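You operate a simulated robot arm through the tools that you are given. There is no shell and no other tool.

You run a simulated robot arm. Do the job below in one go: nothing can be reset, and whatever is moved stays where it is left.

TASK
Switch on the scanner, scan the class 1 meter and sort it: PASS green tray, HOLD yellow tray.
Fine: it is in the black grid tray; press CLEAR after the scan. Set down upright: what you pick out.

It is judged by the outcome, as a careful person would: the job done as asked, and still so three seconds after it is handed in. It fails if anything else is knocked over, pushed out of place, dropped, spilled or broken.

THE ROBOT
A 6-joint arm with a two-finger gripper, fixed in place. Base frame: the origin is at the foot of the arm, x ahead of it, y to its left, z up; the work surface is at about z = 800. Units: mm, rad, N and s.
It reaches about 1298 mm from its shoulder. Its first joint turns from -2.601 to 2.601 rad. Payload 1.57 kg.
The TCP is the grasp point between the finger pads, 21 mm short of the fingertips. In the tool frame z runs along the fingers and y along their closing line. Largest opening 70 mm; the body of the gripper starts 50 mm behind the TCP.
Orientation is that of the tool frame in the base frame, as a unit quaternion [x, y, z, w]. With the fingers straight down and closing along the base's y, the tool's x points along the base's -x, its y along +y and its z along -z.

THE INTERFACE
- The arm moves only by the tool arm_command. Its argument "commands" is a list of rows, each a list of 7 numbers: the turn, a rotation vector about the tool's x, y, z in units of 60 degrees (1.0 is 60 degrees), then the shift along the tool's x, y, z in units of 100 mm (1.0 is 100 mm), then the opening, from 0 (shut) to 1 (fully open). In form: [[ax, ay, az, dx, dy, dz, gripper], ...]. A call has 1 to 20 rows; each row is the pose to reach, as a shift and turn from the pose commanded when the call began, along the tool's axes at that moment. A call with a number of a shift or a turn outside -1 to 1 is refused whole. Each row takes 0.2 s and may step no farther than 50 mm and 0.15 rad from the row before; otherwise, or with a gripper value out of range, the whole call is refused. Where a pose cannot be reached the arm comes as near as it can. A force on the tool above 40 N (or 10 N above the force at the start of the call, whichever is more), or a blocked arm, ends the call early, and 0.2 s more pass. Each finger halts on what it meets, pressing with about 28 N; the grip force reading is that of the motor and also rises with nothing between the fingers. The clock runs only during rows and for 0.2 s after the last one: add rows that repeat a pose to give the fingers time. The reply holds the time, the measured pose of the TCP, the force on the tool along the base axes, the opening and the grip force, in the units named above and with some noise, with the torque about the TCP (base axes, N m) and any sound that the robot's microphone picked up, and new pictures: "views" is both (left out), scene, wrist or none.
- Cameras (640 x 400 px; columns grow to the right, rows downward): "scene" is fixed at [49.9, 650.8, 1554.2]; the picture's right is [-0.35, -0.94, 0.00], its down [-0.70, 0.26, -0.67] and it looks along [0.62, -0.24, -0.75] (base axes); focal length 328 px, centre (320, 200). "wrist" rides on the gripper at [79, 4, -81] in the tool frame; the picture's right is [-0.05, 1.00, 0.00], its down [-0.67, -0.04, -0.75] and it looks along [-0.74, -0.04, 0.67] (tool axes); focal length 256 px, centre (320, 200). There is no depth. A picture from a camera that has moved, and an enlarged one, comes with that camera's place and axes in the base frame and with its lens.
- move_column(by): slides the trunk up (or, below 0, down) by that many mm; the arm rides with it, the base frame stays. It gives what a move gives, with no picture.
- inspect(camera, box): a new picture of the part [left, top, right, bottom] of that camera's present view, enlarged. No time passes.
- hand_in(): hands the job in; it is judged then, once.

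Places have to be worked out from the pictures, the camera data and where the tool is seen. Open the gripper and draw the arm clear of the work before you hand the job in, unless the task says otherwise.

The tools are called as name(argument=value, ...) on one line, values as JSON. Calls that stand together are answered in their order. arm_command: Moves the arm, as the interface text tells. Its arguments: {"type":"object","properties":{"commands":{"type":"array"},"views":{"type":"string","enum":["both","scene","wrist","none"]}},"required":["commands"]} The other tools are called the same way: move_column (by) slides the trunk up or down; inspect (camera, box) takes an enlarged picture of a part of a camera's view; hand_in () hands the job in.

At the start:

```text
time_s: 0.0
tool_pos: [658.9, 379.8, 1146.2]
orientation: [0.0, 1.0, 0.0, 0.0]
ft_force: [-0.5, 0.0, -0.5]
moment: [0.02, 0.01, 0.02]
opening: 69.9
grasp_force: 0.1
trunk travel left (down, up): [-827.0, 143.0]
```

scene: 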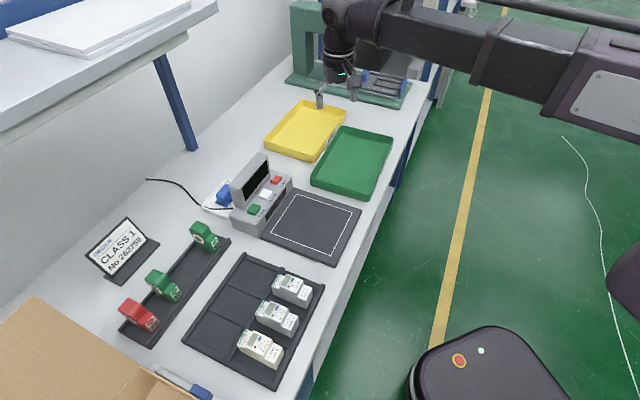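
wrist: 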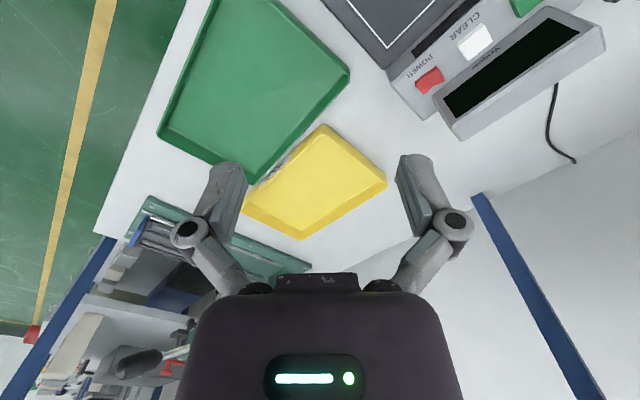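

I'll start by enlarging the parts of the scene: the scanner, the black grid tray and the order sign.

inspect(camera="scene", box=[180, 240, 340, 390])

inspect(camera="scene", box=[220, 140, 370, 270])

inspect(camera="scene", box=[80, 200, 240, 350])

```text
2.67 times, centred on (260, 315) of scene
camera zoom: at [49.9, 650.8, 1554.2], right [-0.35, -0.94, 0.0], down [-0.7, 0.26, -0.67], along [0.62, -0.24, -0.75], focal length 874 px, centre (480, -107)
```

zoom: 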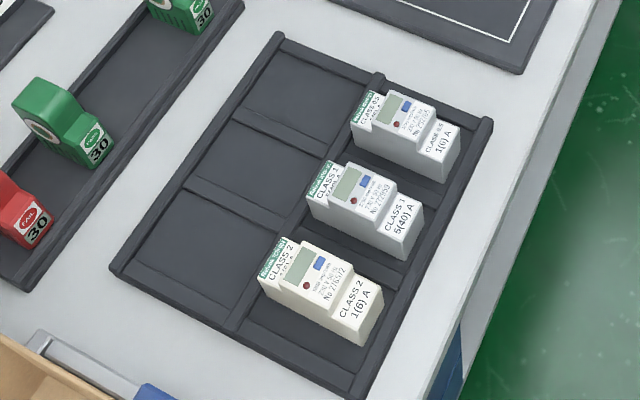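

```text
3.08 times, centred on (295, 205) of scene
camera zoom: at [49.9, 650.8, 1554.2], right [-0.35, -0.94, 0.0], down [-0.7, 0.26, -0.67], along [0.62, -0.24, -0.75], focal length 1008 px, centre (397, 185)
```

zoom: 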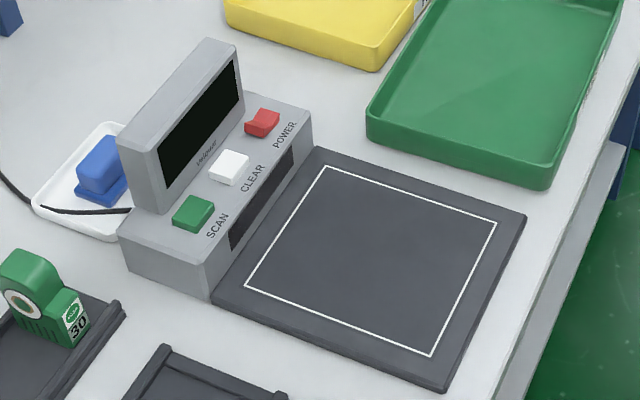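

```text
2.67 times, centred on (160, 275) of scene
camera zoom: at [49.9, 650.8, 1554.2], right [-0.35, -0.94, 0.0], down [-0.7, 0.26, -0.67], along [0.62, -0.24, -0.75], focal length 874 px, centre (747, 0)
```

zoom: 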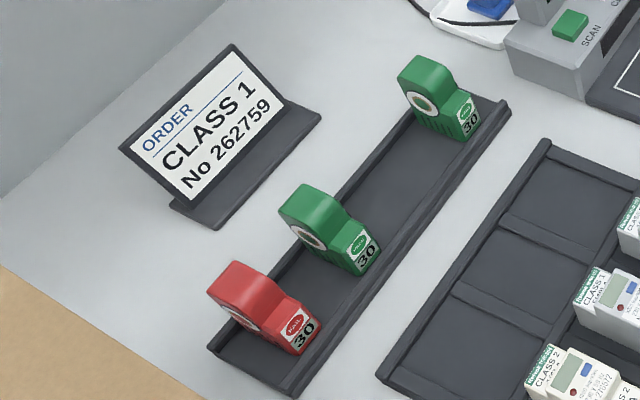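

The order sign reads CLASS 1, No 262759. I'll zoom further into the meters' labels and the scanner's mains connection.

inspect(camera="scene", box=[250, 290, 310, 340])

inspect(camera="scene", box=[265, 262, 325, 312])

inspect(camera="scene", box=[230, 320, 290, 370])

inspect(camera="scene", box=[200, 150, 300, 240])

inspect(camera="wrist", box=[380, 0, 640, 160])

```text
8.00 times, centred on (280, 315) of scene
camera zoom: at [49.9, 650.8, 1554.2], right [-0.35, -0.94, 0.0], down [-0.7, 0.26, -0.67], along [0.62, -0.24, -0.75], focal length 2621 px, centre (640, -720)
```

zoom: 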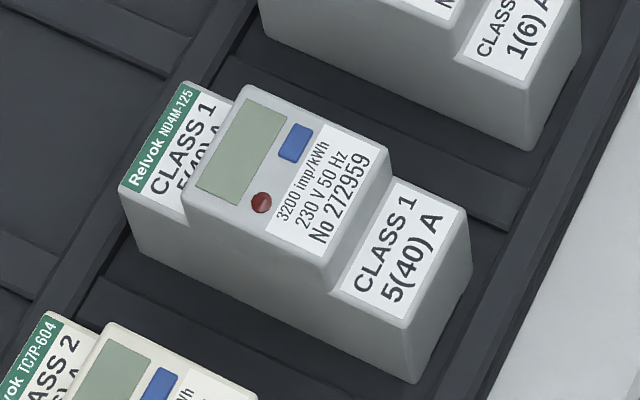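

```text
8.00 times, centred on (295, 287) of scene
camera zoom: at [49.9, 650.8, 1554.2], right [-0.35, -0.94, 0.0], down [-0.7, 0.26, -0.67], along [0.62, -0.24, -0.75], focal length 2621 px, centre (520, -496)
```

zoom: 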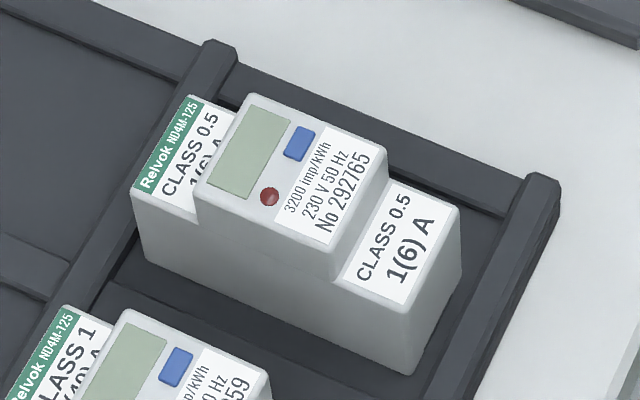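

```text
8.00 times, centred on (260, 345) of scene
camera zoom: at [49.9, 650.8, 1554.2], right [-0.35, -0.94, 0.0], down [-0.7, 0.26, -0.67], along [0.62, -0.24, -0.75], focal length 2621 px, centre (800, -960)
```

zoom: 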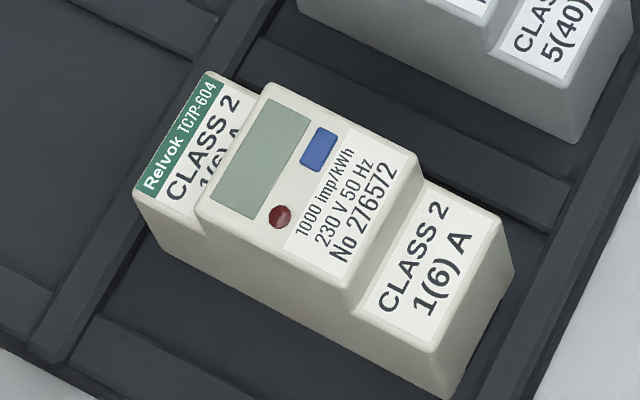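

```text
4.44 times, centred on (250, 195) of scene
camera zoom: at [49.9, 650.8, 1554.2], right [-0.35, -0.94, 0.0], down [-0.7, 0.26, -0.67], along [0.62, -0.24, -0.75], focal length 1456 px, centre (631, 222)
```

zoom: 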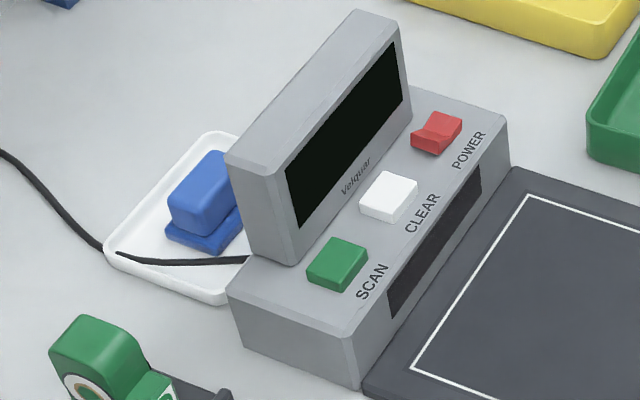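

```text
2.46 times, centred on (510, 80) of wrist
camera zoom: at [579.7, 382.1, 1227.6], right [0.05, 1.0, 0.0], down [0.67, -0.04, 0.75], along [0.74, -0.04, -0.67], focal length 630 px, centre (-148, 495)
```

zoom: 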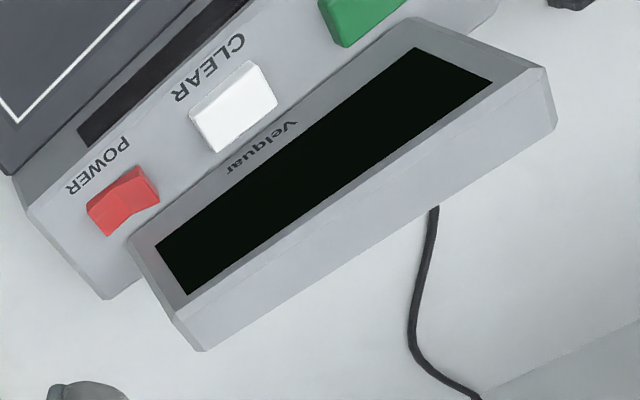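

The class 1 meter is the middle one (No 272959) in the grid tray, roughly at (357, 636). The table runs at about 45° to the base axes. I turn the tool by 45° in place so the wrist camera looks square at the scanner.

arm_command(commands=[[0, 0, -0.125, 0, 0, 0, 1], [0, 0, -0.25, 0, 0, 0, 1], [0, 0, -0.375, 0, 0, 0, 1], [0, 0, -0.5, 0, 0, 0, 1], [0, 0, -0.625, 0, 0, 0, 1], [0, 0, -0.75, 0, 0, 0, 1]], views="both")

```text
time_s: 1.4
tool_pos: [659.3, 379.9, 1146.1]
orientation: [-0.384, 0.923, 0.0, 0.001]
ft_force: [0.2, -0.7, 0.5]
moment: [0.0, 0.02, 0.01]
opening: 69.8
grasp_force: 0.0
trunk travel left (down, up): [-827.0, 143.0]
camera wrist: at [599.9, 324.6, 1227.6], right [-0.67, 0.74, 0.0], down [0.49, 0.45, 0.75], along [0.55, 0.5, -0.67], focal length 256 px, centre (320, 200)
```

scene: 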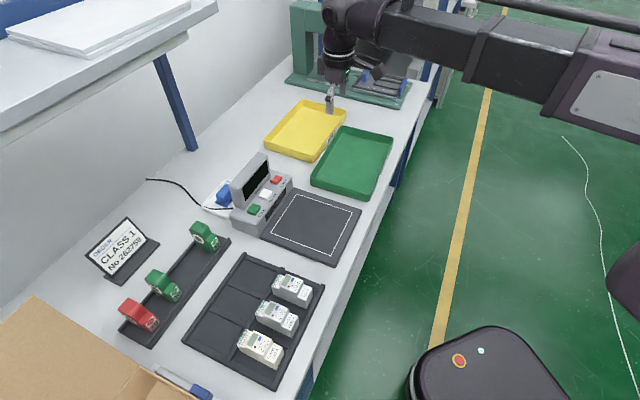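
wrist: 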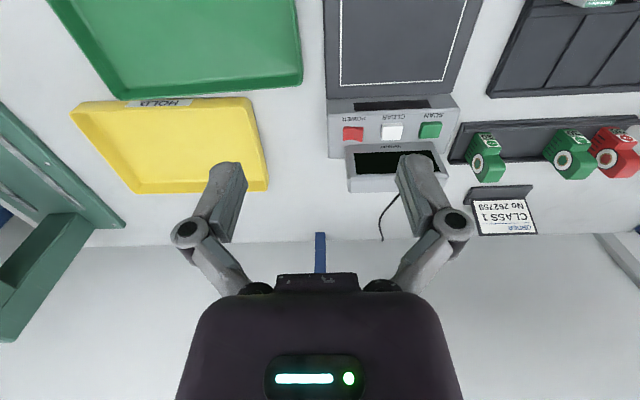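

The wrist camera now looks squarely at the scanner; POWER, CLEAR and SCAN are in a row in front of the display. I'll enlarge this view.

inspect(camera="wrist", box=[310, 70, 480, 210])

inspect(camera="wrist", box=[30, 0, 330, 200])

inspect(camera="scene", box=[240, 40, 420, 210])

```text
2.86 times, centred on (395, 140) of wrist
camera zoom: at [599.9, 324.6, 1227.6], right [-0.67, 0.74, 0.0], down [0.49, 0.45, 0.75], along [0.55, 0.5, -0.67], focal length 731 px, centre (106, 371)
```

zoom: 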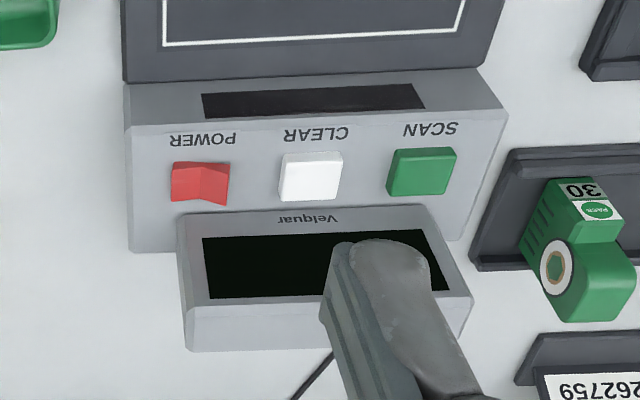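

```text
2.00 times, centred on (180, 100) of wrist
camera zoom: at [599.9, 324.6, 1227.6], right [-0.67, 0.74, 0.0], down [0.49, 0.45, 0.75], along [0.55, 0.5, -0.67], focal length 512 px, centre (600, 400)
```

zoom: 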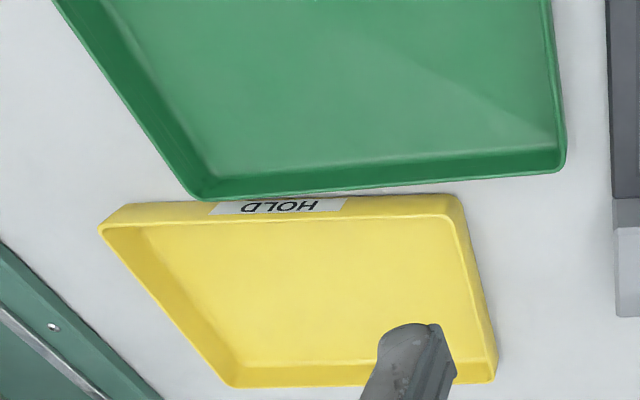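

```text
2.35 times, centred on (330, 125) of scene
camera zoom: at [49.9, 650.8, 1554.2], right [-0.35, -0.94, 0.0], down [-0.7, 0.26, -0.67], along [0.62, -0.24, -0.75], focal length 771 px, centre (296, 376)
```

zoom: 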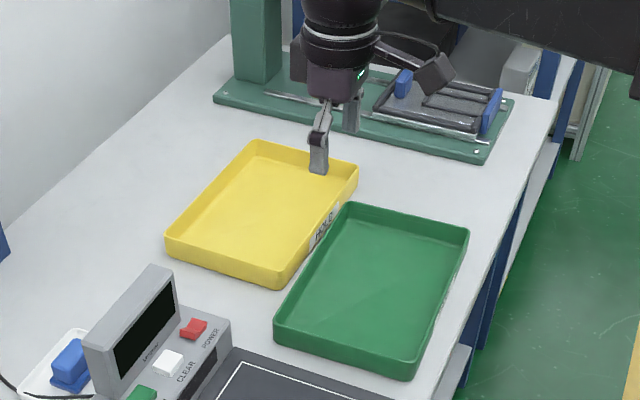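

POWER is a red rocker at about (743, 528, 862), and the display panel's top is at about z 938. I'll bring the wrist camera closer and slightly in front of it to see which half of the rocker is raised.

arm_command(commands=[[0, 0, 0, -0.2, 0.1, 0.25, 1], [0, 0, 0, -0.4, 0.2, 0.5, 0.7], [0, 0, 0, -0.6, 0.3, 0.75, 0.4], [0, 0, 0, -0.8, 0.4, 1.0, 0.1]], views="wrist")

```text
time_s: 2.4
tool_pos: [688.7, 462.9, 1146.2]
orientation: [-0.383, 0.924, 0.0, 0.0]
ft_force: [-0.1, 0.3, 0.4]
moment: [-0.02, 0.0, 0.0]
opening: 7.3
grasp_force: 0.1
out of reach, approached as far as the arm can: row 1, 2, 3, 4
trunk travel left (down, up): [-827.0, 143.0]
camera wrist: at [628.4, 408.9, 1227.4], right [-0.67, 0.74, 0.0], down [0.5, 0.45, 0.74], along [0.55, 0.5, -0.67], focal length 256 px, centre (320, 200)
```

wrist: 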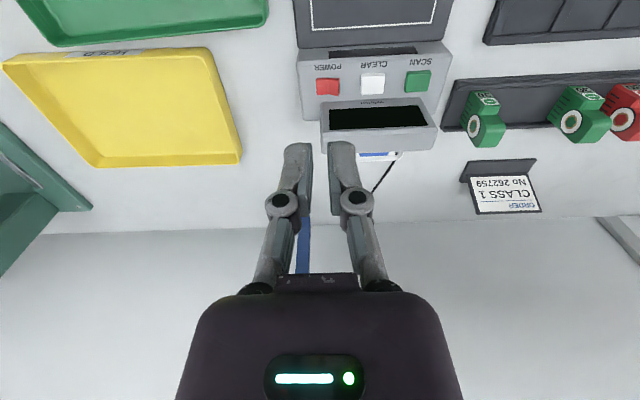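

The xy shift was reached but z did not change at all (still 1146), so the arm seems unable to go lower from this trunk height. I'll test a small lift and then drop the column to find out what the arm's z range is.

arm_command(commands=[[0, 0, 0, 0, 0, -0.2, 0.0], [0, 0, 0, 0, 0, -0.4, 0.0]], views="none")

```text
time_s: 3.0
tool_pos: [687.5, 461.3, 1146.2]
orientation: [-0.383, 0.924, 0.0, 0.0]
ft_force: [-1.2, -0.2, 0.0]
moment: [-0.01, 0.0, -0.02]
opening: 0.0
grasp_force: 27.5
out of reach, approached as far as the arm can: row 1, 2
trunk travel left (down, up): [-827.0, 143.0]
```

The arm moves only in the horizontal plane here (no lift either), so height comes from the trunk. I'll check that a zero move is reported as reachable, so the commanded pose is in step with the measured one.

arm_command(commands=[[0, 0, 0, 0, 0, 0, 0]], views="none")

```text
time_s: 3.4
tool_pos: [688.1, 461.7, 1145.5]
orientation: [-0.383, 0.924, -0.001, 0.001]
ft_force: [0.7, -1.2, -0.1]
moment: [0.03, 0.0, -0.02]
opening: 0.4
grasp_force: 27.8
trunk travel left (down, up): [-827.0, 143.0]
```

The commanded pose is in step. Now I lower the trunk 150 mm; the fingertips will be at about z 975, above and in front of the display (top about 938).

move_column(by=-150)

inspect(camera="wrist", box=[0, 0, 640, 400])

inspect(camera="scene", box=[0, 0, 640, 400])

```text
time_s: 5.2
tool_pos: [688.6, 462.2, 996.7]
orientation: [-0.383, 0.924, 0.001, 0.0]
ft_force: [0.3, 0.3, -0.2]
moment: [0.02, -0.02, -0.03]
opening: 0.2
grasp_force: 28.1
trunk travel left (down, up): [-677.0, 293.0]
```

```text
1.00 times, centred on (320, 200) of wrist (not enlarged: the box is as wide or as high as the picture)
camera zoom: at [627.9, 408.1, 1077.7], right [-0.67, 0.74, 0.0], down [0.5, 0.45, 0.75], along [0.55, 0.5, -0.67], focal length 256 px, centre (320, 200)
```

zoom: 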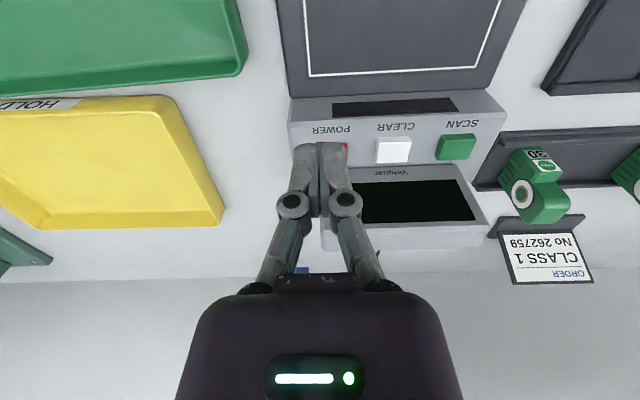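

```text
1.00 times, centred on (320, 200) of scene (not enlarged: the box is as wide or as high as the picture)
camera zoom: at [49.9, 650.8, 1554.2], right [-0.35, -0.94, 0.0], down [-0.7, 0.26, -0.67], along [0.62, -0.24, -0.75], focal length 328 px, centre (320, 200)
```

zoom: 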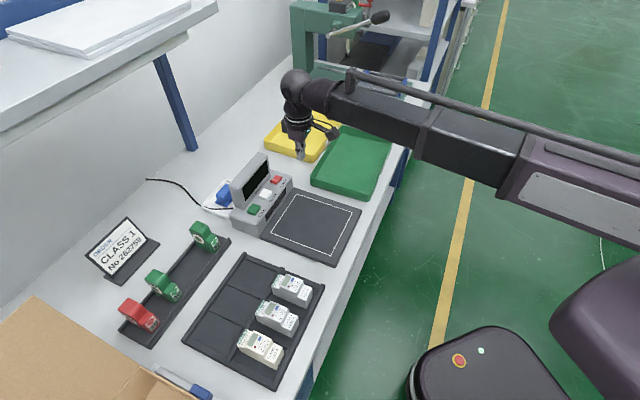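

The closed fingers hide the POWER rocker in this view, so I shift 80 mm sideways toward SCAN to look at it freely.

arm_command(commands=[[0, 0, 0, 0, 0.4, 0, 0], [0, 0, 0, 0, 0.8, 0, 0]], views="none")

inspect(camera="wrist", box=[180, 60, 420, 210])

inspect(camera="scene", box=[225, 140, 305, 190])

```text
time_s: 5.8
tool_pos: [629.7, 520.6, 995.0]
orientation: [-0.383, 0.924, -0.001, 0.0]
ft_force: [-0.1, 0.5, -0.1]
moment: [0.0, -0.04, 0.01]
opening: 0.0
grasp_force: 27.9
trunk travel left (down, up): [-677.0, 293.0]
```

```text
2.67 times, centred on (300, 135) of wrist
camera zoom: at [570.0, 467.0, 1077.6], right [-0.67, 0.74, 0.0], down [0.5, 0.45, 0.75], along [0.55, 0.5, -0.67], focal length 683 px, centre (373, 373)
```

zoom: 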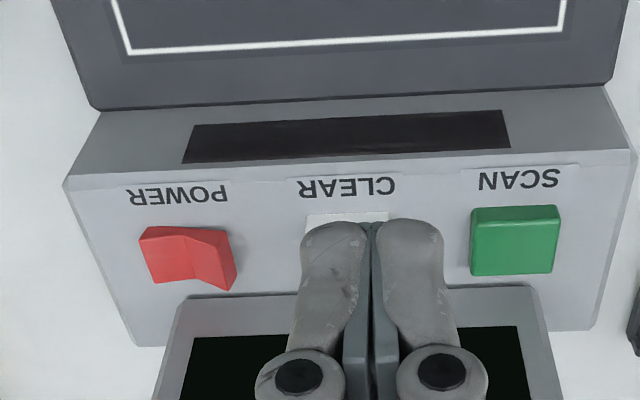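

```text
8.00 times, centred on (265, 165) of scene
camera zoom: at [49.9, 650.8, 1554.2], right [-0.35, -0.94, 0.0], down [-0.7, 0.26, -0.67], along [0.62, -0.24, -0.75], focal length 2621 px, centre (760, 480)
```

zoom: 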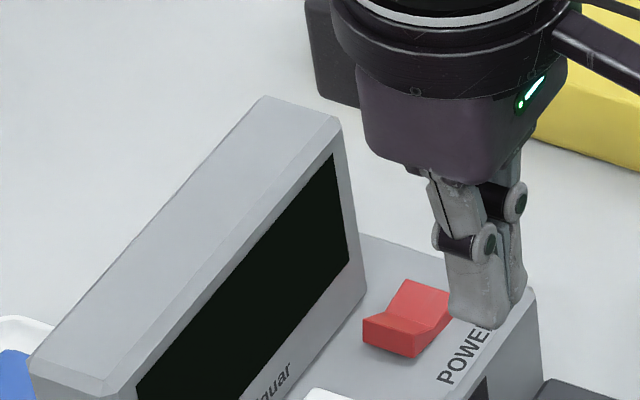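

The rocker is V-shaped; the half toward CLEAR looks raised. I zoom in more to confirm before pressing.

inspect(camera="wrist", box=[225, 125, 285, 180])

inspect(camera="scene", box=[262, 168, 294, 192])

```text
7.27 times, centred on (255, 152) of wrist
camera zoom: at [570.0, 467.0, 1077.6], right [-0.67, 0.74, 0.0], down [0.5, 0.45, 0.75], along [0.55, 0.5, -0.67], focal length 1862 px, centre (793, 546)
```

zoom: 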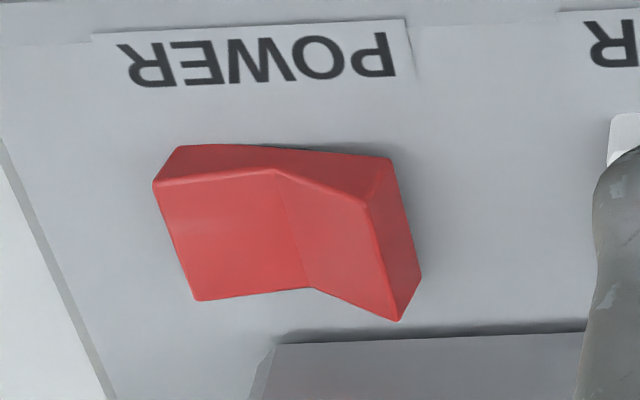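

```text
16.00 times, centred on (278, 180) of scene
camera zoom: at [49.9, 650.8, 1554.2], right [-0.35, -0.94, 0.0], down [-0.7, 0.26, -0.67], along [0.62, -0.24, -0.75], focal length 5243 px, centre (992, 520)
```

zoom: 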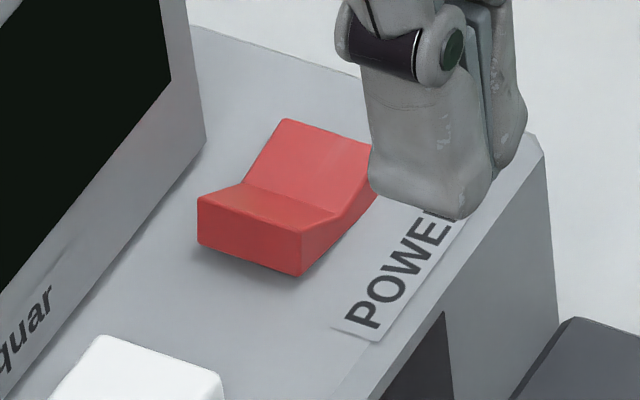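

The half of the rocker toward CLEAR is clearly the raised one (its end is at about (732, 537, 876)), so that half gets pressed to switch on. I move over it with the fingers shut, at a height that clears the display.

arm_command(commands=[[0, 0, 0, -0.27, -0.21, 0, 0], [0, 0, 0, -0.54, -0.42, 0, 0], [0, 0, 0, -0.818, -0.641, 0, 0], [0, 0, 0, -0.818, -0.641, 0, 0]], views="both")

inspect(camera="scene", box=[245, 150, 309, 198])

```text
time_s: 6.8
tool_pos: [734.1, 531.0, 995.3]
orientation: [-0.383, 0.924, 0.001, 0.0]
ft_force: [0.2, 0.5, -0.6]
moment: [0.02, -0.01, -0.02]
opening: 0.0
grasp_force: 28.5
trunk travel left (down, up): [-677.0, 293.0]
camera wrist: at [674.7, 476.8, 1077.7], right [-0.67, 0.74, 0.0], down [0.5, 0.45, 0.75], along [0.55, 0.5, -0.67], focal length 256 px, centre (320, 200)
```

scene: 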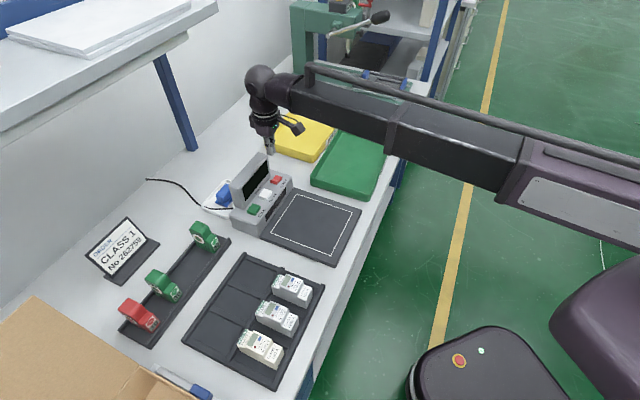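
wrist: 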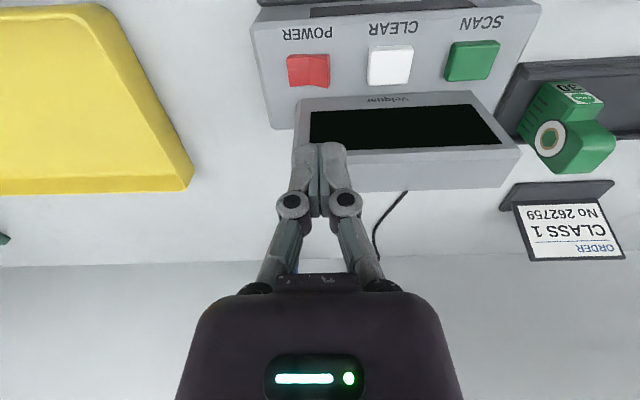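

```text
8.33 times, centred on (277, 174) of scene
camera zoom: at [49.9, 650.8, 1554.2], right [-0.35, -0.94, 0.0], down [-0.7, 0.26, -0.67], along [0.62, -0.24, -0.75], focal length 2730 px, centre (678, 417)
```

zoom: 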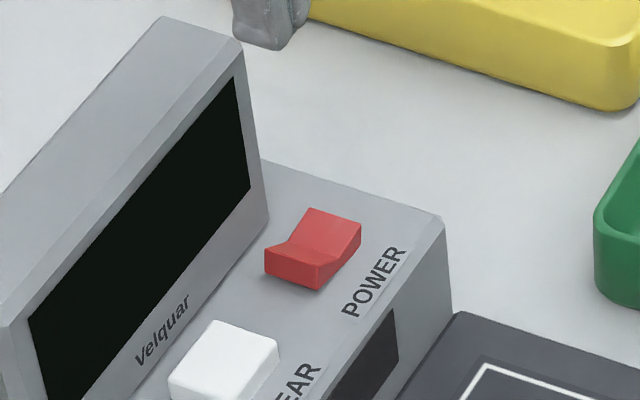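

I enlarge the wrist view to check the rocker's place relative to the point straight beneath the TCP (which should be at about pixel (320, 74)).

inspect(camera="wrist", box=[270, 40, 350, 100])

inspect(camera="wrist", box=[240, 0, 560, 200])

```text
6.67 times, centred on (310, 70) of wrist
camera zoom: at [674.7, 476.8, 1077.7], right [-0.67, 0.74, 0.0], down [0.5, 0.45, 0.75], along [0.55, 0.5, -0.67], focal length 1707 px, centre (387, 1067)
```

zoom: 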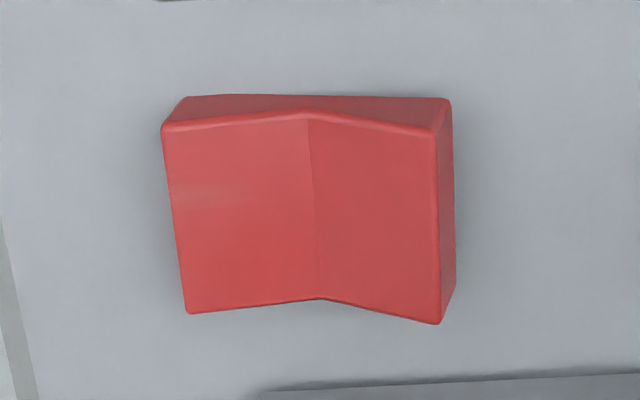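

```text
2.00 times, centred on (400, 100) of wrist
camera zoom: at [674.7, 476.8, 1077.7], right [-0.67, 0.74, 0.0], down [0.5, 0.45, 0.75], along [0.55, 0.5, -0.67], focal length 512 px, centre (160, 400)
```

zoom: 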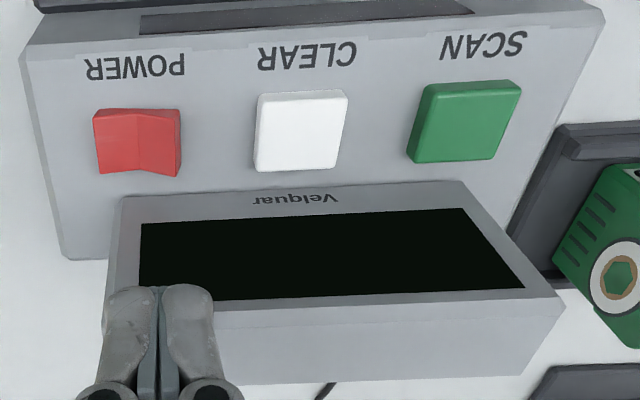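

The TCP is right over the raised half; I shift 2–3 mm outward and to the front for margin from the display. Then I lower the trunk by 85 mm to bring the tips to about z 889, just above the rocker (about 876).

arm_command(commands=[[0, 0, 0, 0.03, 0.025, 0, 0], [0, 0, 0, 0.03, 0.025, 0, 0]], views="none")

move_column(by=-85)

inspect(camera="scene", box=[230, 140, 310, 200])

inspect(camera="wrist", box=[220, 0, 540, 200])

```text
time_s: 7.3
tool_pos: [729.1, 531.0, 996.2]
orientation: [-0.383, 0.924, -0.001, 0.0]
ft_force: [0.2, 0.2, 0.0]
moment: [0.02, -0.01, 0.0]
opening: 0.0
grasp_force: 28.0
trunk travel left (down, up): [-677.0, 293.0]
```

```text
time_s: 8.6
tool_pos: [730.0, 530.4, 910.4]
orientation: [-0.383, 0.924, 0.0, 0.0]
ft_force: [0.8, 0.0, -0.7]
moment: [0.02, -0.01, 0.0]
opening: 0.1
grasp_force: 28.4
trunk travel left (down, up): [-592.0, 378.0]
```

```text
6.67 times, centred on (270, 170) of scene
camera zoom: at [49.9, 650.8, 1554.2], right [-0.35, -0.94, 0.0], down [-0.7, 0.26, -0.67], along [0.62, -0.24, -0.75], focal length 2184 px, centre (653, 400)
```

zoom: 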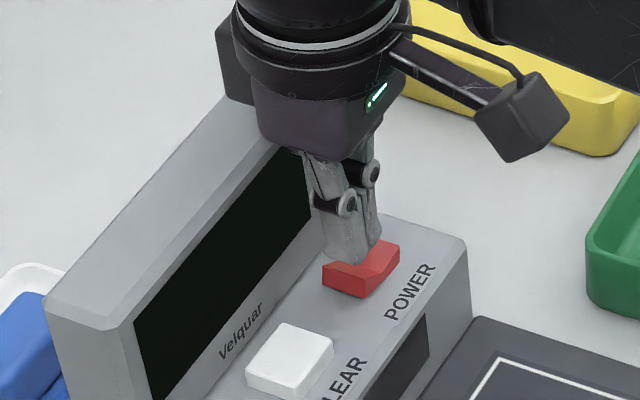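

```text
2.00 times, centred on (380, 100) of wrist
camera zoom: at [670.5, 476.7, 992.7], right [-0.67, 0.74, 0.0], down [0.5, 0.45, 0.75], along [0.55, 0.5, -0.67], focal length 512 px, centre (200, 400)
```

zoom: 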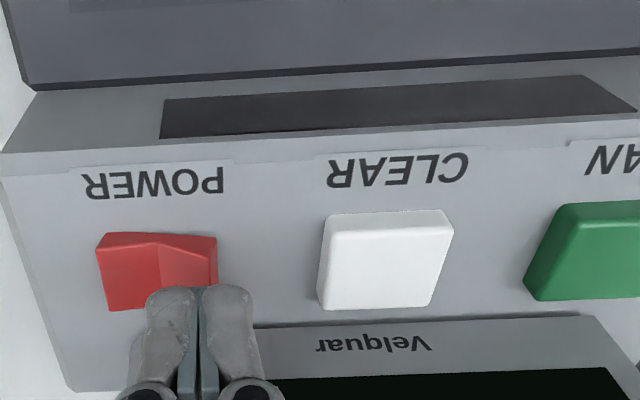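

The tips are right above the raised half of the rocker, about 10 mm up. I lower the trunk in small steps and watch the force.

move_column(by=-10)

move_column(by=-4)

```text
time_s: 9.1
tool_pos: [729.1, 531.3, 901.4]
orientation: [-0.383, 0.924, 0.0, 0.0]
ft_force: [-0.4, 0.5, 1.0]
moment: [-0.06, -0.01, -0.01]
opening: 0.2
grasp_force: 27.5
trunk travel left (down, up): [-582.0, 388.0]
```

```text
time_s: 9.7
tool_pos: [731.3, 530.4, 897.4]
orientation: [-0.383, 0.924, 0.0, 0.0]
ft_force: [-0.8, 0.1, 0.0]
moment: [-0.02, 0.0, 0.01]
opening: 0.2
grasp_force: 28.2
trunk travel left (down, up): [-578.0, 392.0]
```

Tips at about z 876 with no force yet. I continue in 3 mm steps and look.

move_column(by=-3)

inspect(camera="scene", box=[230, 140, 310, 200])

inspect(camera="wrist", box=[220, 0, 540, 200])

```text
time_s: 10.2
tool_pos: [729.1, 530.5, 894.1]
orientation: [-0.383, 0.924, -0.001, 0.0]
ft_force: [0.8, 0.3, 0.7]
moment: [0.0, 0.0, 0.0]
opening: 0.0
grasp_force: 27.8
trunk travel left (down, up): [-575.0, 395.0]
```

```text
6.67 times, centred on (270, 170) of scene
camera zoom: at [49.9, 650.8, 1554.2], right [-0.35, -0.94, 0.0], down [-0.7, 0.26, -0.67], along [0.62, -0.24, -0.75], focal length 2184 px, centre (653, 400)
```

zoom: 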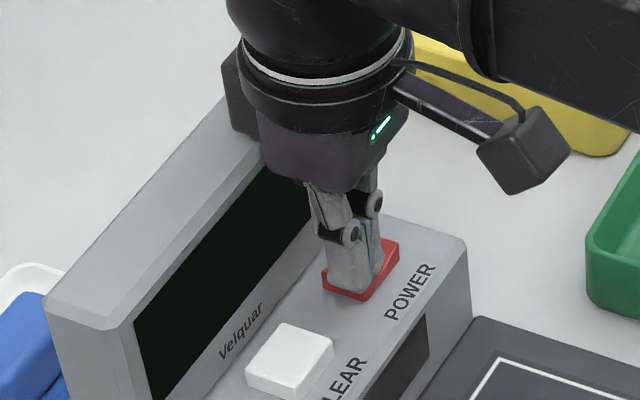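

```text
2.00 times, centred on (380, 100) of wrist
camera zoom: at [670.5, 476.9, 975.6], right [-0.67, 0.74, 0.0], down [0.5, 0.45, 0.75], along [0.55, 0.5, -0.67], focal length 512 px, centre (200, 400)
```

zoom: 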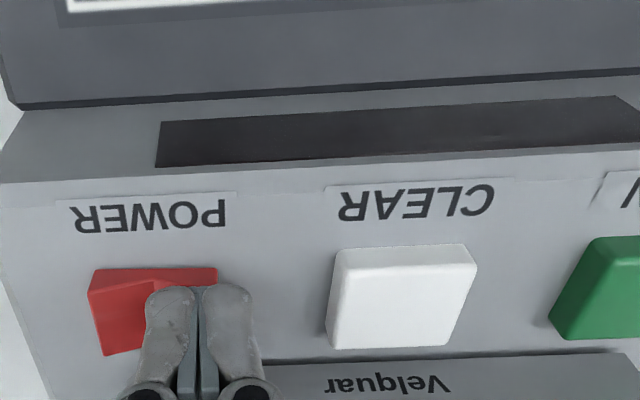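

Still no contact force; the tips look about level with the raised edge. I continue downward in 3 mm steps.

move_column(by=-3)

move_column(by=-2)

inspect(camera="scene", box=[230, 140, 310, 200])

inspect(camera="wrist", box=[220, 50, 380, 150])

```text
time_s: 10.7
tool_pos: [729.6, 530.1, 891.1]
orientation: [-0.383, 0.924, 0.0, 0.0]
ft_force: [0.4, 0.5, 0.4]
moment: [0.01, -0.02, -0.01]
opening: 0.0
grasp_force: 27.8
trunk travel left (down, up): [-572.0, 398.0]
```

```text
time_s: 11.2
tool_pos: [729.6, 530.7, 889.8]
orientation: [-0.382, 0.924, 0.0, 0.001]
ft_force: [4.4, 3.3, 14.6]
moment: [0.08, -0.02, -0.03]
opening: 0.0
grasp_force: 28.2
trunk travel left (down, up): [-570.0, 400.0]
```

```text
6.67 times, centred on (270, 170) of scene
camera zoom: at [49.9, 650.8, 1554.2], right [-0.35, -0.94, 0.0], down [-0.7, 0.26, -0.67], along [0.62, -0.24, -0.75], focal length 2184 px, centre (653, 400)
```

zoom: 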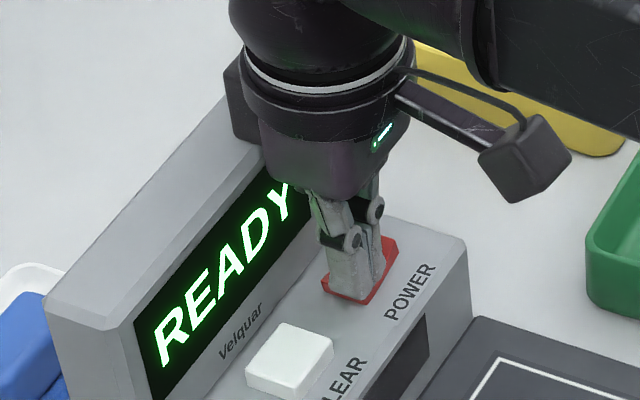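

```text
4.00 times, centred on (300, 100) of wrist
camera zoom: at [670.4, 476.6, 971.5], right [-0.67, 0.74, 0.0], down [0.49, 0.45, 0.75], along [0.56, 0.5, -0.67], focal length 1024 px, centre (400, 600)
```

zoom: 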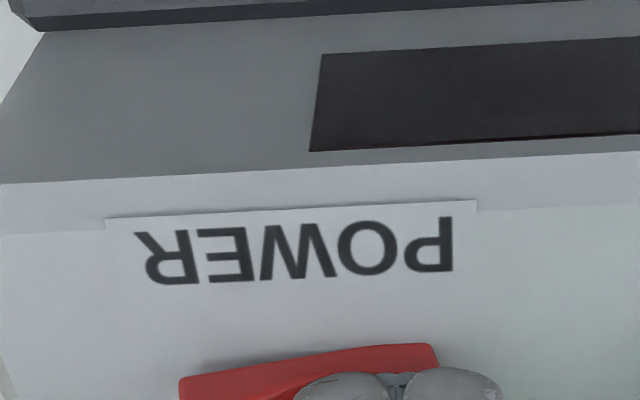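

The display shows READY — the scanner is on, after about 15 N of contact at tip height z 869. I raise the trunk clear and check that it stays on.

move_column(by=130)

inspect(camera="scene", box=[200, 140, 360, 260])

inspect(camera="wrist", box=[240, 0, 560, 200])

```text
time_s: 12.8
tool_pos: [730.3, 531.9, 1018.9]
orientation: [-0.382, 0.924, 0.0, 0.001]
ft_force: [-0.4, 0.0, 0.3]
moment: [-0.01, 0.01, 0.0]
opening: 0.1
grasp_force: 27.7
trunk travel left (down, up): [-700.0, 270.0]
```

```text
3.33 times, centred on (280, 200) of scene
camera zoom: at [49.9, 650.8, 1554.2], right [-0.35, -0.94, 0.0], down [-0.7, 0.26, -0.67], along [0.62, -0.24, -0.75], focal length 1092 px, centre (453, 200)
```

zoom: 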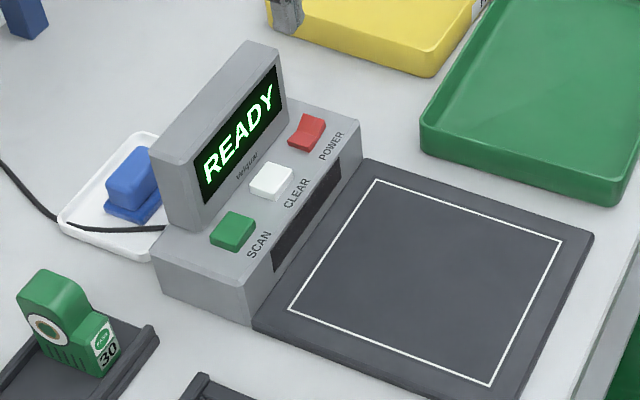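

```text
2.00 times, centred on (400, 100) of wrist
camera zoom: at [670.6, 476.9, 1100.5], right [-0.67, 0.74, 0.0], down [0.5, 0.45, 0.75], along [0.55, 0.5, -0.67], focal length 512 px, centre (160, 400)
```

zoom: 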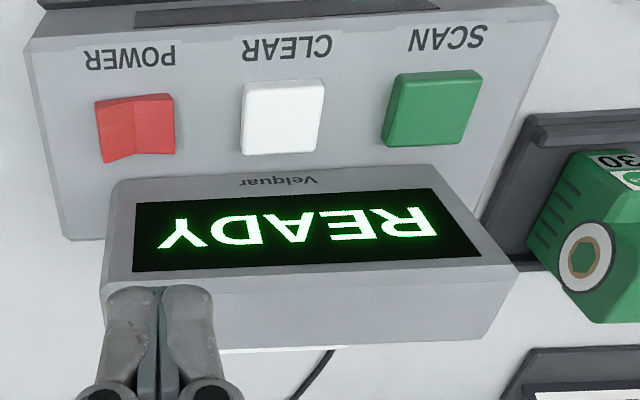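

READY stays on. Now I travel at this height toward the class 1 meter at about (357, 636), in several legs.

arm_command(commands=[[0, 0, 0, 0.2, 0.33, 0, 0], [0, 0, 0, 0.4, 0.66, 0, 0.3], [0, 0, 0, 0.6, 1.0, 0, 0.6]], views="none")

arm_command(commands=[[0, 0, 0, 0.2, 0.33, 0, 0.7], [0, 0, 0, 0.4, 0.66, 0, 0.8], [0, 0, 0, 0.6, 1.0, 0, 0.8]], views="none")

arm_command(commands=[[0, 0, 0, 0.2, 0.33, 0, 0.8], [0, 0, 0, 0.4, 0.66, 0, 0.8], [0, 0, 0, 0.6, 1.0, 0, 0.8]], views="both")

```text
time_s: 13.6
tool_pos: [615.5, 559.4, 1019.1]
orientation: [-0.382, 0.924, 0.0, -0.001]
ft_force: [-0.7, 0.7, -0.3]
moment: [-0.03, 0.05, -0.03]
opening: 42.3
grasp_force: 0.1
trunk travel left (down, up): [-700.0, 270.0]
```

```text
time_s: 14.4
tool_pos: [503.0, 589.5, 1019.4]
orientation: [-0.382, 0.924, 0.001, 0.0]
ft_force: [0.6, 0.4, 0.2]
moment: [-0.02, 0.0, 0.01]
opening: 56.1
grasp_force: 0.0
trunk travel left (down, up): [-700.0, 270.0]
```

```text
time_s: 15.2
tool_pos: [388.6, 614.3, 1020.3]
orientation: [-0.383, 0.924, 0.0, 0.001]
ft_force: [-0.2, 0.2, -0.3]
moment: [0.02, 0.02, 0.01]
opening: 55.9
grasp_force: 0.1
trunk travel left (down, up): [-700.0, 270.0]
camera wrist: at [329.1, 560.5, 1100.7], right [-0.67, 0.74, 0.0], down [0.5, 0.45, 0.75], along [0.56, 0.5, -0.67], focal length 256 px, centre (320, 200)
```

scene: 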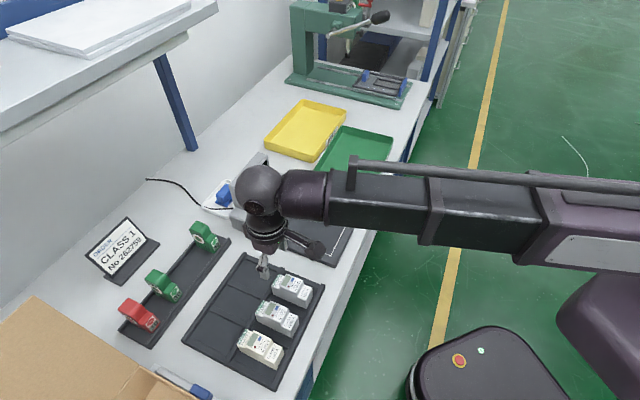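
wrist: 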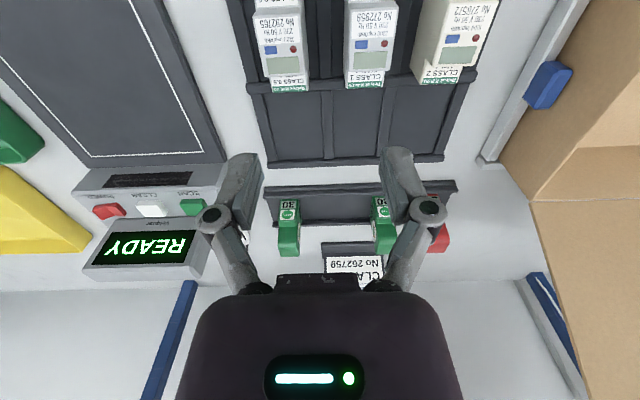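

The class 1 meter (No 272959) is visible near the top of the wrist picture. I back off toward the table front by 60 mm and shift 30 mm in +y to view all of it.

arm_command(commands=[[0, 0, 0, 0.3, 0.15, 0, 0.8], [0, 0, 0, 0.6, 0.3, 0, 0.8], [0, 0, 0, 0.6, 0.3, 0, 0.8]], views="wrist")

inspect(camera="wrist", box=[200, 0, 440, 150])

```text
time_s: 16.0
tool_pos: [326.8, 595.1, 1018.5]
orientation: [-0.383, 0.924, 0.0, 0.0]
ft_force: [-0.5, -0.3, -0.5]
moment: [-0.01, -0.05, -0.03]
opening: 56.0
grasp_force: 0.1
trunk travel left (down, up): [-700.0, 270.0]
camera wrist: at [267.8, 541.2, 1100.5], right [-0.67, 0.74, 0.0], down [0.5, 0.45, 0.75], along [0.55, 0.5, -0.67], focal length 256 px, centre (320, 200)
```

wrist: 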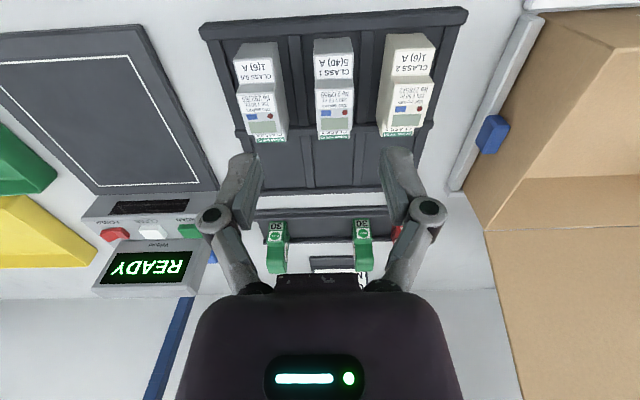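

```text
2.67 times, centred on (320, 75) of wrist
camera zoom: at [267.8, 541.2, 1100.5], right [-0.67, 0.74, 0.0], down [0.5, 0.45, 0.75], along [0.55, 0.5, -0.67], focal length 683 px, centre (320, 533)
```

zoom: 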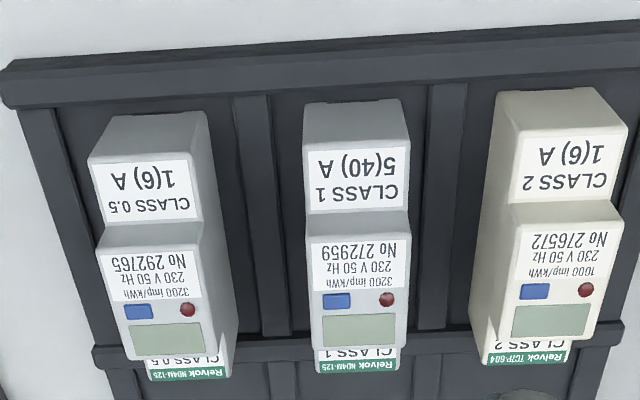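

The meter is 35 mm wide, its axis about 45–46° (the tool is at 45°), with its centre at about (351.5, 636.5) and top at about z 870. I move over it, opening set at about 56 mm.

arm_command(commands=[[0, 0, 0, -0.23, 0.06, 0, 0.8], [0, 0, 0, -0.467, 0.118, 0, 0.8], [0, 0, 0, -0.467, 0.118, 0, 0.8]], views="both")

inspect(camera="wrist", box=[240, 0, 400, 100])

```text
time_s: 16.8
tool_pos: [351.4, 636.4, 1019.4]
orientation: [-0.384, 0.924, 0.0, -0.001]
ft_force: [0.3, 0.1, -0.1]
moment: [-0.04, -0.01, 0.03]
opening: 56.1
grasp_force: 0.0
trunk travel left (down, up): [-700.0, 270.0]
camera wrist: at [292.5, 581.8, 1100.7], right [-0.67, 0.74, 0.0], down [0.5, 0.45, 0.75], along [0.55, 0.5, -0.67], focal length 256 px, centre (320, 200)
```

scene: 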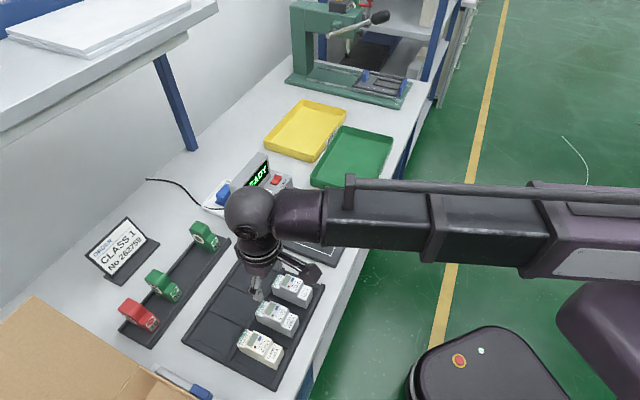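
wrist: 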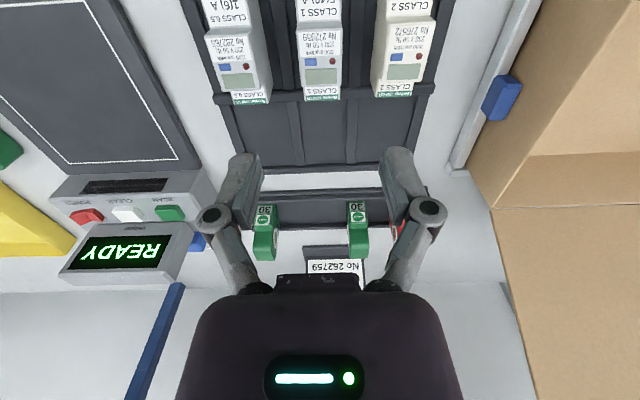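

```text
4.00 times, centred on (320, 50) of wrist
camera zoom: at [292.5, 581.8, 1100.7], right [-0.67, 0.74, 0.0], down [0.5, 0.45, 0.75], along [0.55, 0.5, -0.67], focal length 1024 px, centre (320, 800)
```

zoom: 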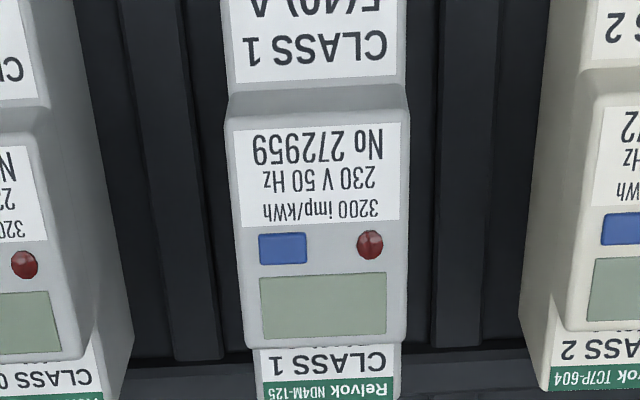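

The meter is centred between the fingers and aligned within about half a degree. I lower the trunk 110 mm so the tips hover just above its top, then look.

move_column(by=-110)

inspect(camera="wrist", box=[0, 0, 640, 400])

inspect(camera="scene", box=[200, 230, 340, 330])

```text
time_s: 18.2
tool_pos: [352.0, 636.8, 909.5]
orientation: [-0.383, 0.924, 0.0, 0.0]
ft_force: [0.0, -0.5, 0.2]
moment: [-0.01, 0.04, -0.04]
opening: 56.1
grasp_force: 0.1
trunk travel left (down, up): [-590.0, 380.0]
```

```text
1.00 times, centred on (320, 200) of wrist (not enlarged: the box is as wide or as high as the picture)
camera zoom: at [292.5, 581.8, 990.7], right [-0.67, 0.74, 0.0], down [0.5, 0.45, 0.75], along [0.55, 0.5, -0.67], focal length 256 px, centre (320, 200)
```

zoom: 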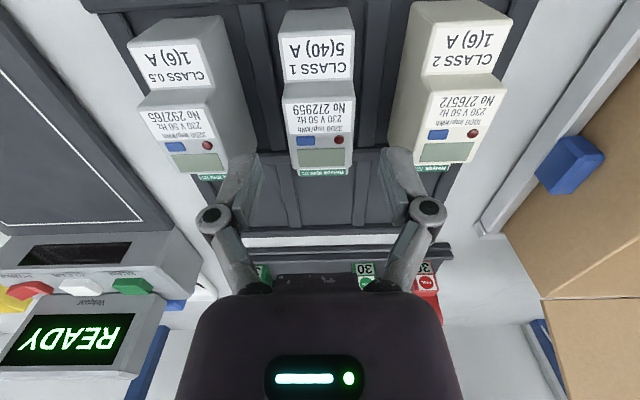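

```text
4.00 times, centred on (270, 280) of scene
camera zoom: at [49.9, 650.8, 1554.2], right [-0.35, -0.94, 0.0], down [-0.7, 0.26, -0.67], along [0.62, -0.24, -0.75], focal length 1311 px, centre (520, -120)
```

zoom: 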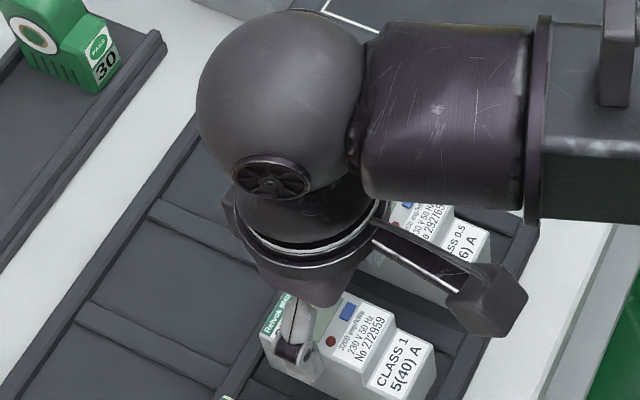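

The meter sits between the fingers with clear gaps on both sides. I lower another 53 mm (TCP to about z 856).

move_column(by=-30)

move_column(by=-23)

inspect(camera="wrist", box=[160, 50, 480, 250])

```text
time_s: 19.0
tool_pos: [351.6, 635.2, 879.6]
orientation: [-0.383, 0.924, -0.001, 0.0]
ft_force: [0.0, 0.1, -0.2]
moment: [-0.04, 0.0, 0.0]
opening: 56.2
grasp_force: 0.0
trunk travel left (down, up): [-560.0, 410.0]
```

```text
time_s: 19.7
tool_pos: [351.9, 636.1, 855.7]
orientation: [-0.383, 0.924, 0.0, 0.0]
ft_force: [-1.2, 0.3, -0.2]
moment: [0.03, 0.01, -0.03]
opening: 55.9
grasp_force: 0.0
trunk travel left (down, up): [-537.0, 433.0]
```

```text
2.00 times, centred on (320, 150) of wrist
camera zoom: at [292.5, 581.8, 937.6], right [-0.67, 0.74, 0.0], down [0.5, 0.45, 0.75], along [0.55, 0.5, -0.67], focal length 512 px, centre (320, 300)
```

zoom: 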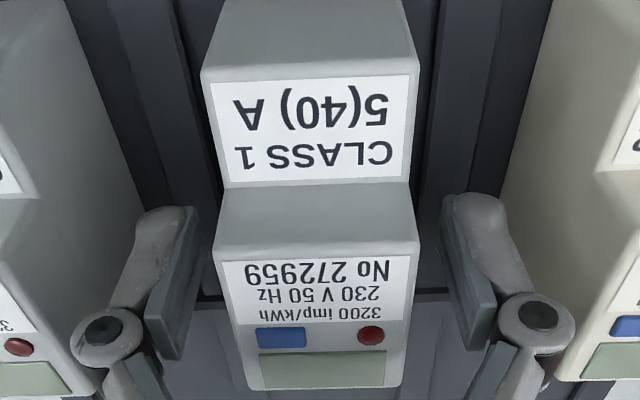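

Both fingers flank the raised middle of the class 1 meter. I close the gripper.

arm_command(commands=[[0, 0, 0, 0, 0, 0, 0.6], [0, 0, 0, 0, 0, 0, 0.4], [0, 0, 0, 0, 0, 0, 0.2], [0, 0, 0, 0, 0, 0, 0], [0, 0, 0, 0, 0, 0, 0]], views="wrist")

```text
time_s: 20.9
tool_pos: [351.5, 635.9, 856.0]
orientation: [-0.383, 0.924, 0.001, 0.0]
ft_force: [-0.4, 1.7, 4.1]
moment: [0.1, -0.1, 0.0]
opening: 35.9
grasp_force: 28.1
trunk travel left (down, up): [-537.0, 433.0]
camera wrist: at [292.4, 581.8, 937.8], right [-0.67, 0.74, 0.0], down [0.5, 0.45, 0.75], along [0.55, 0.5, -0.67], focal length 256 px, centre (320, 200)
```

wrist: 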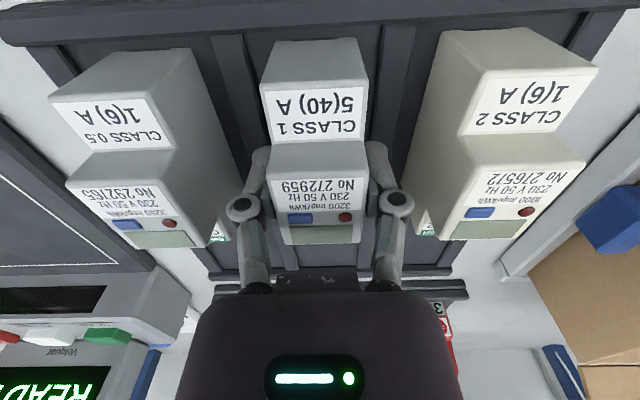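

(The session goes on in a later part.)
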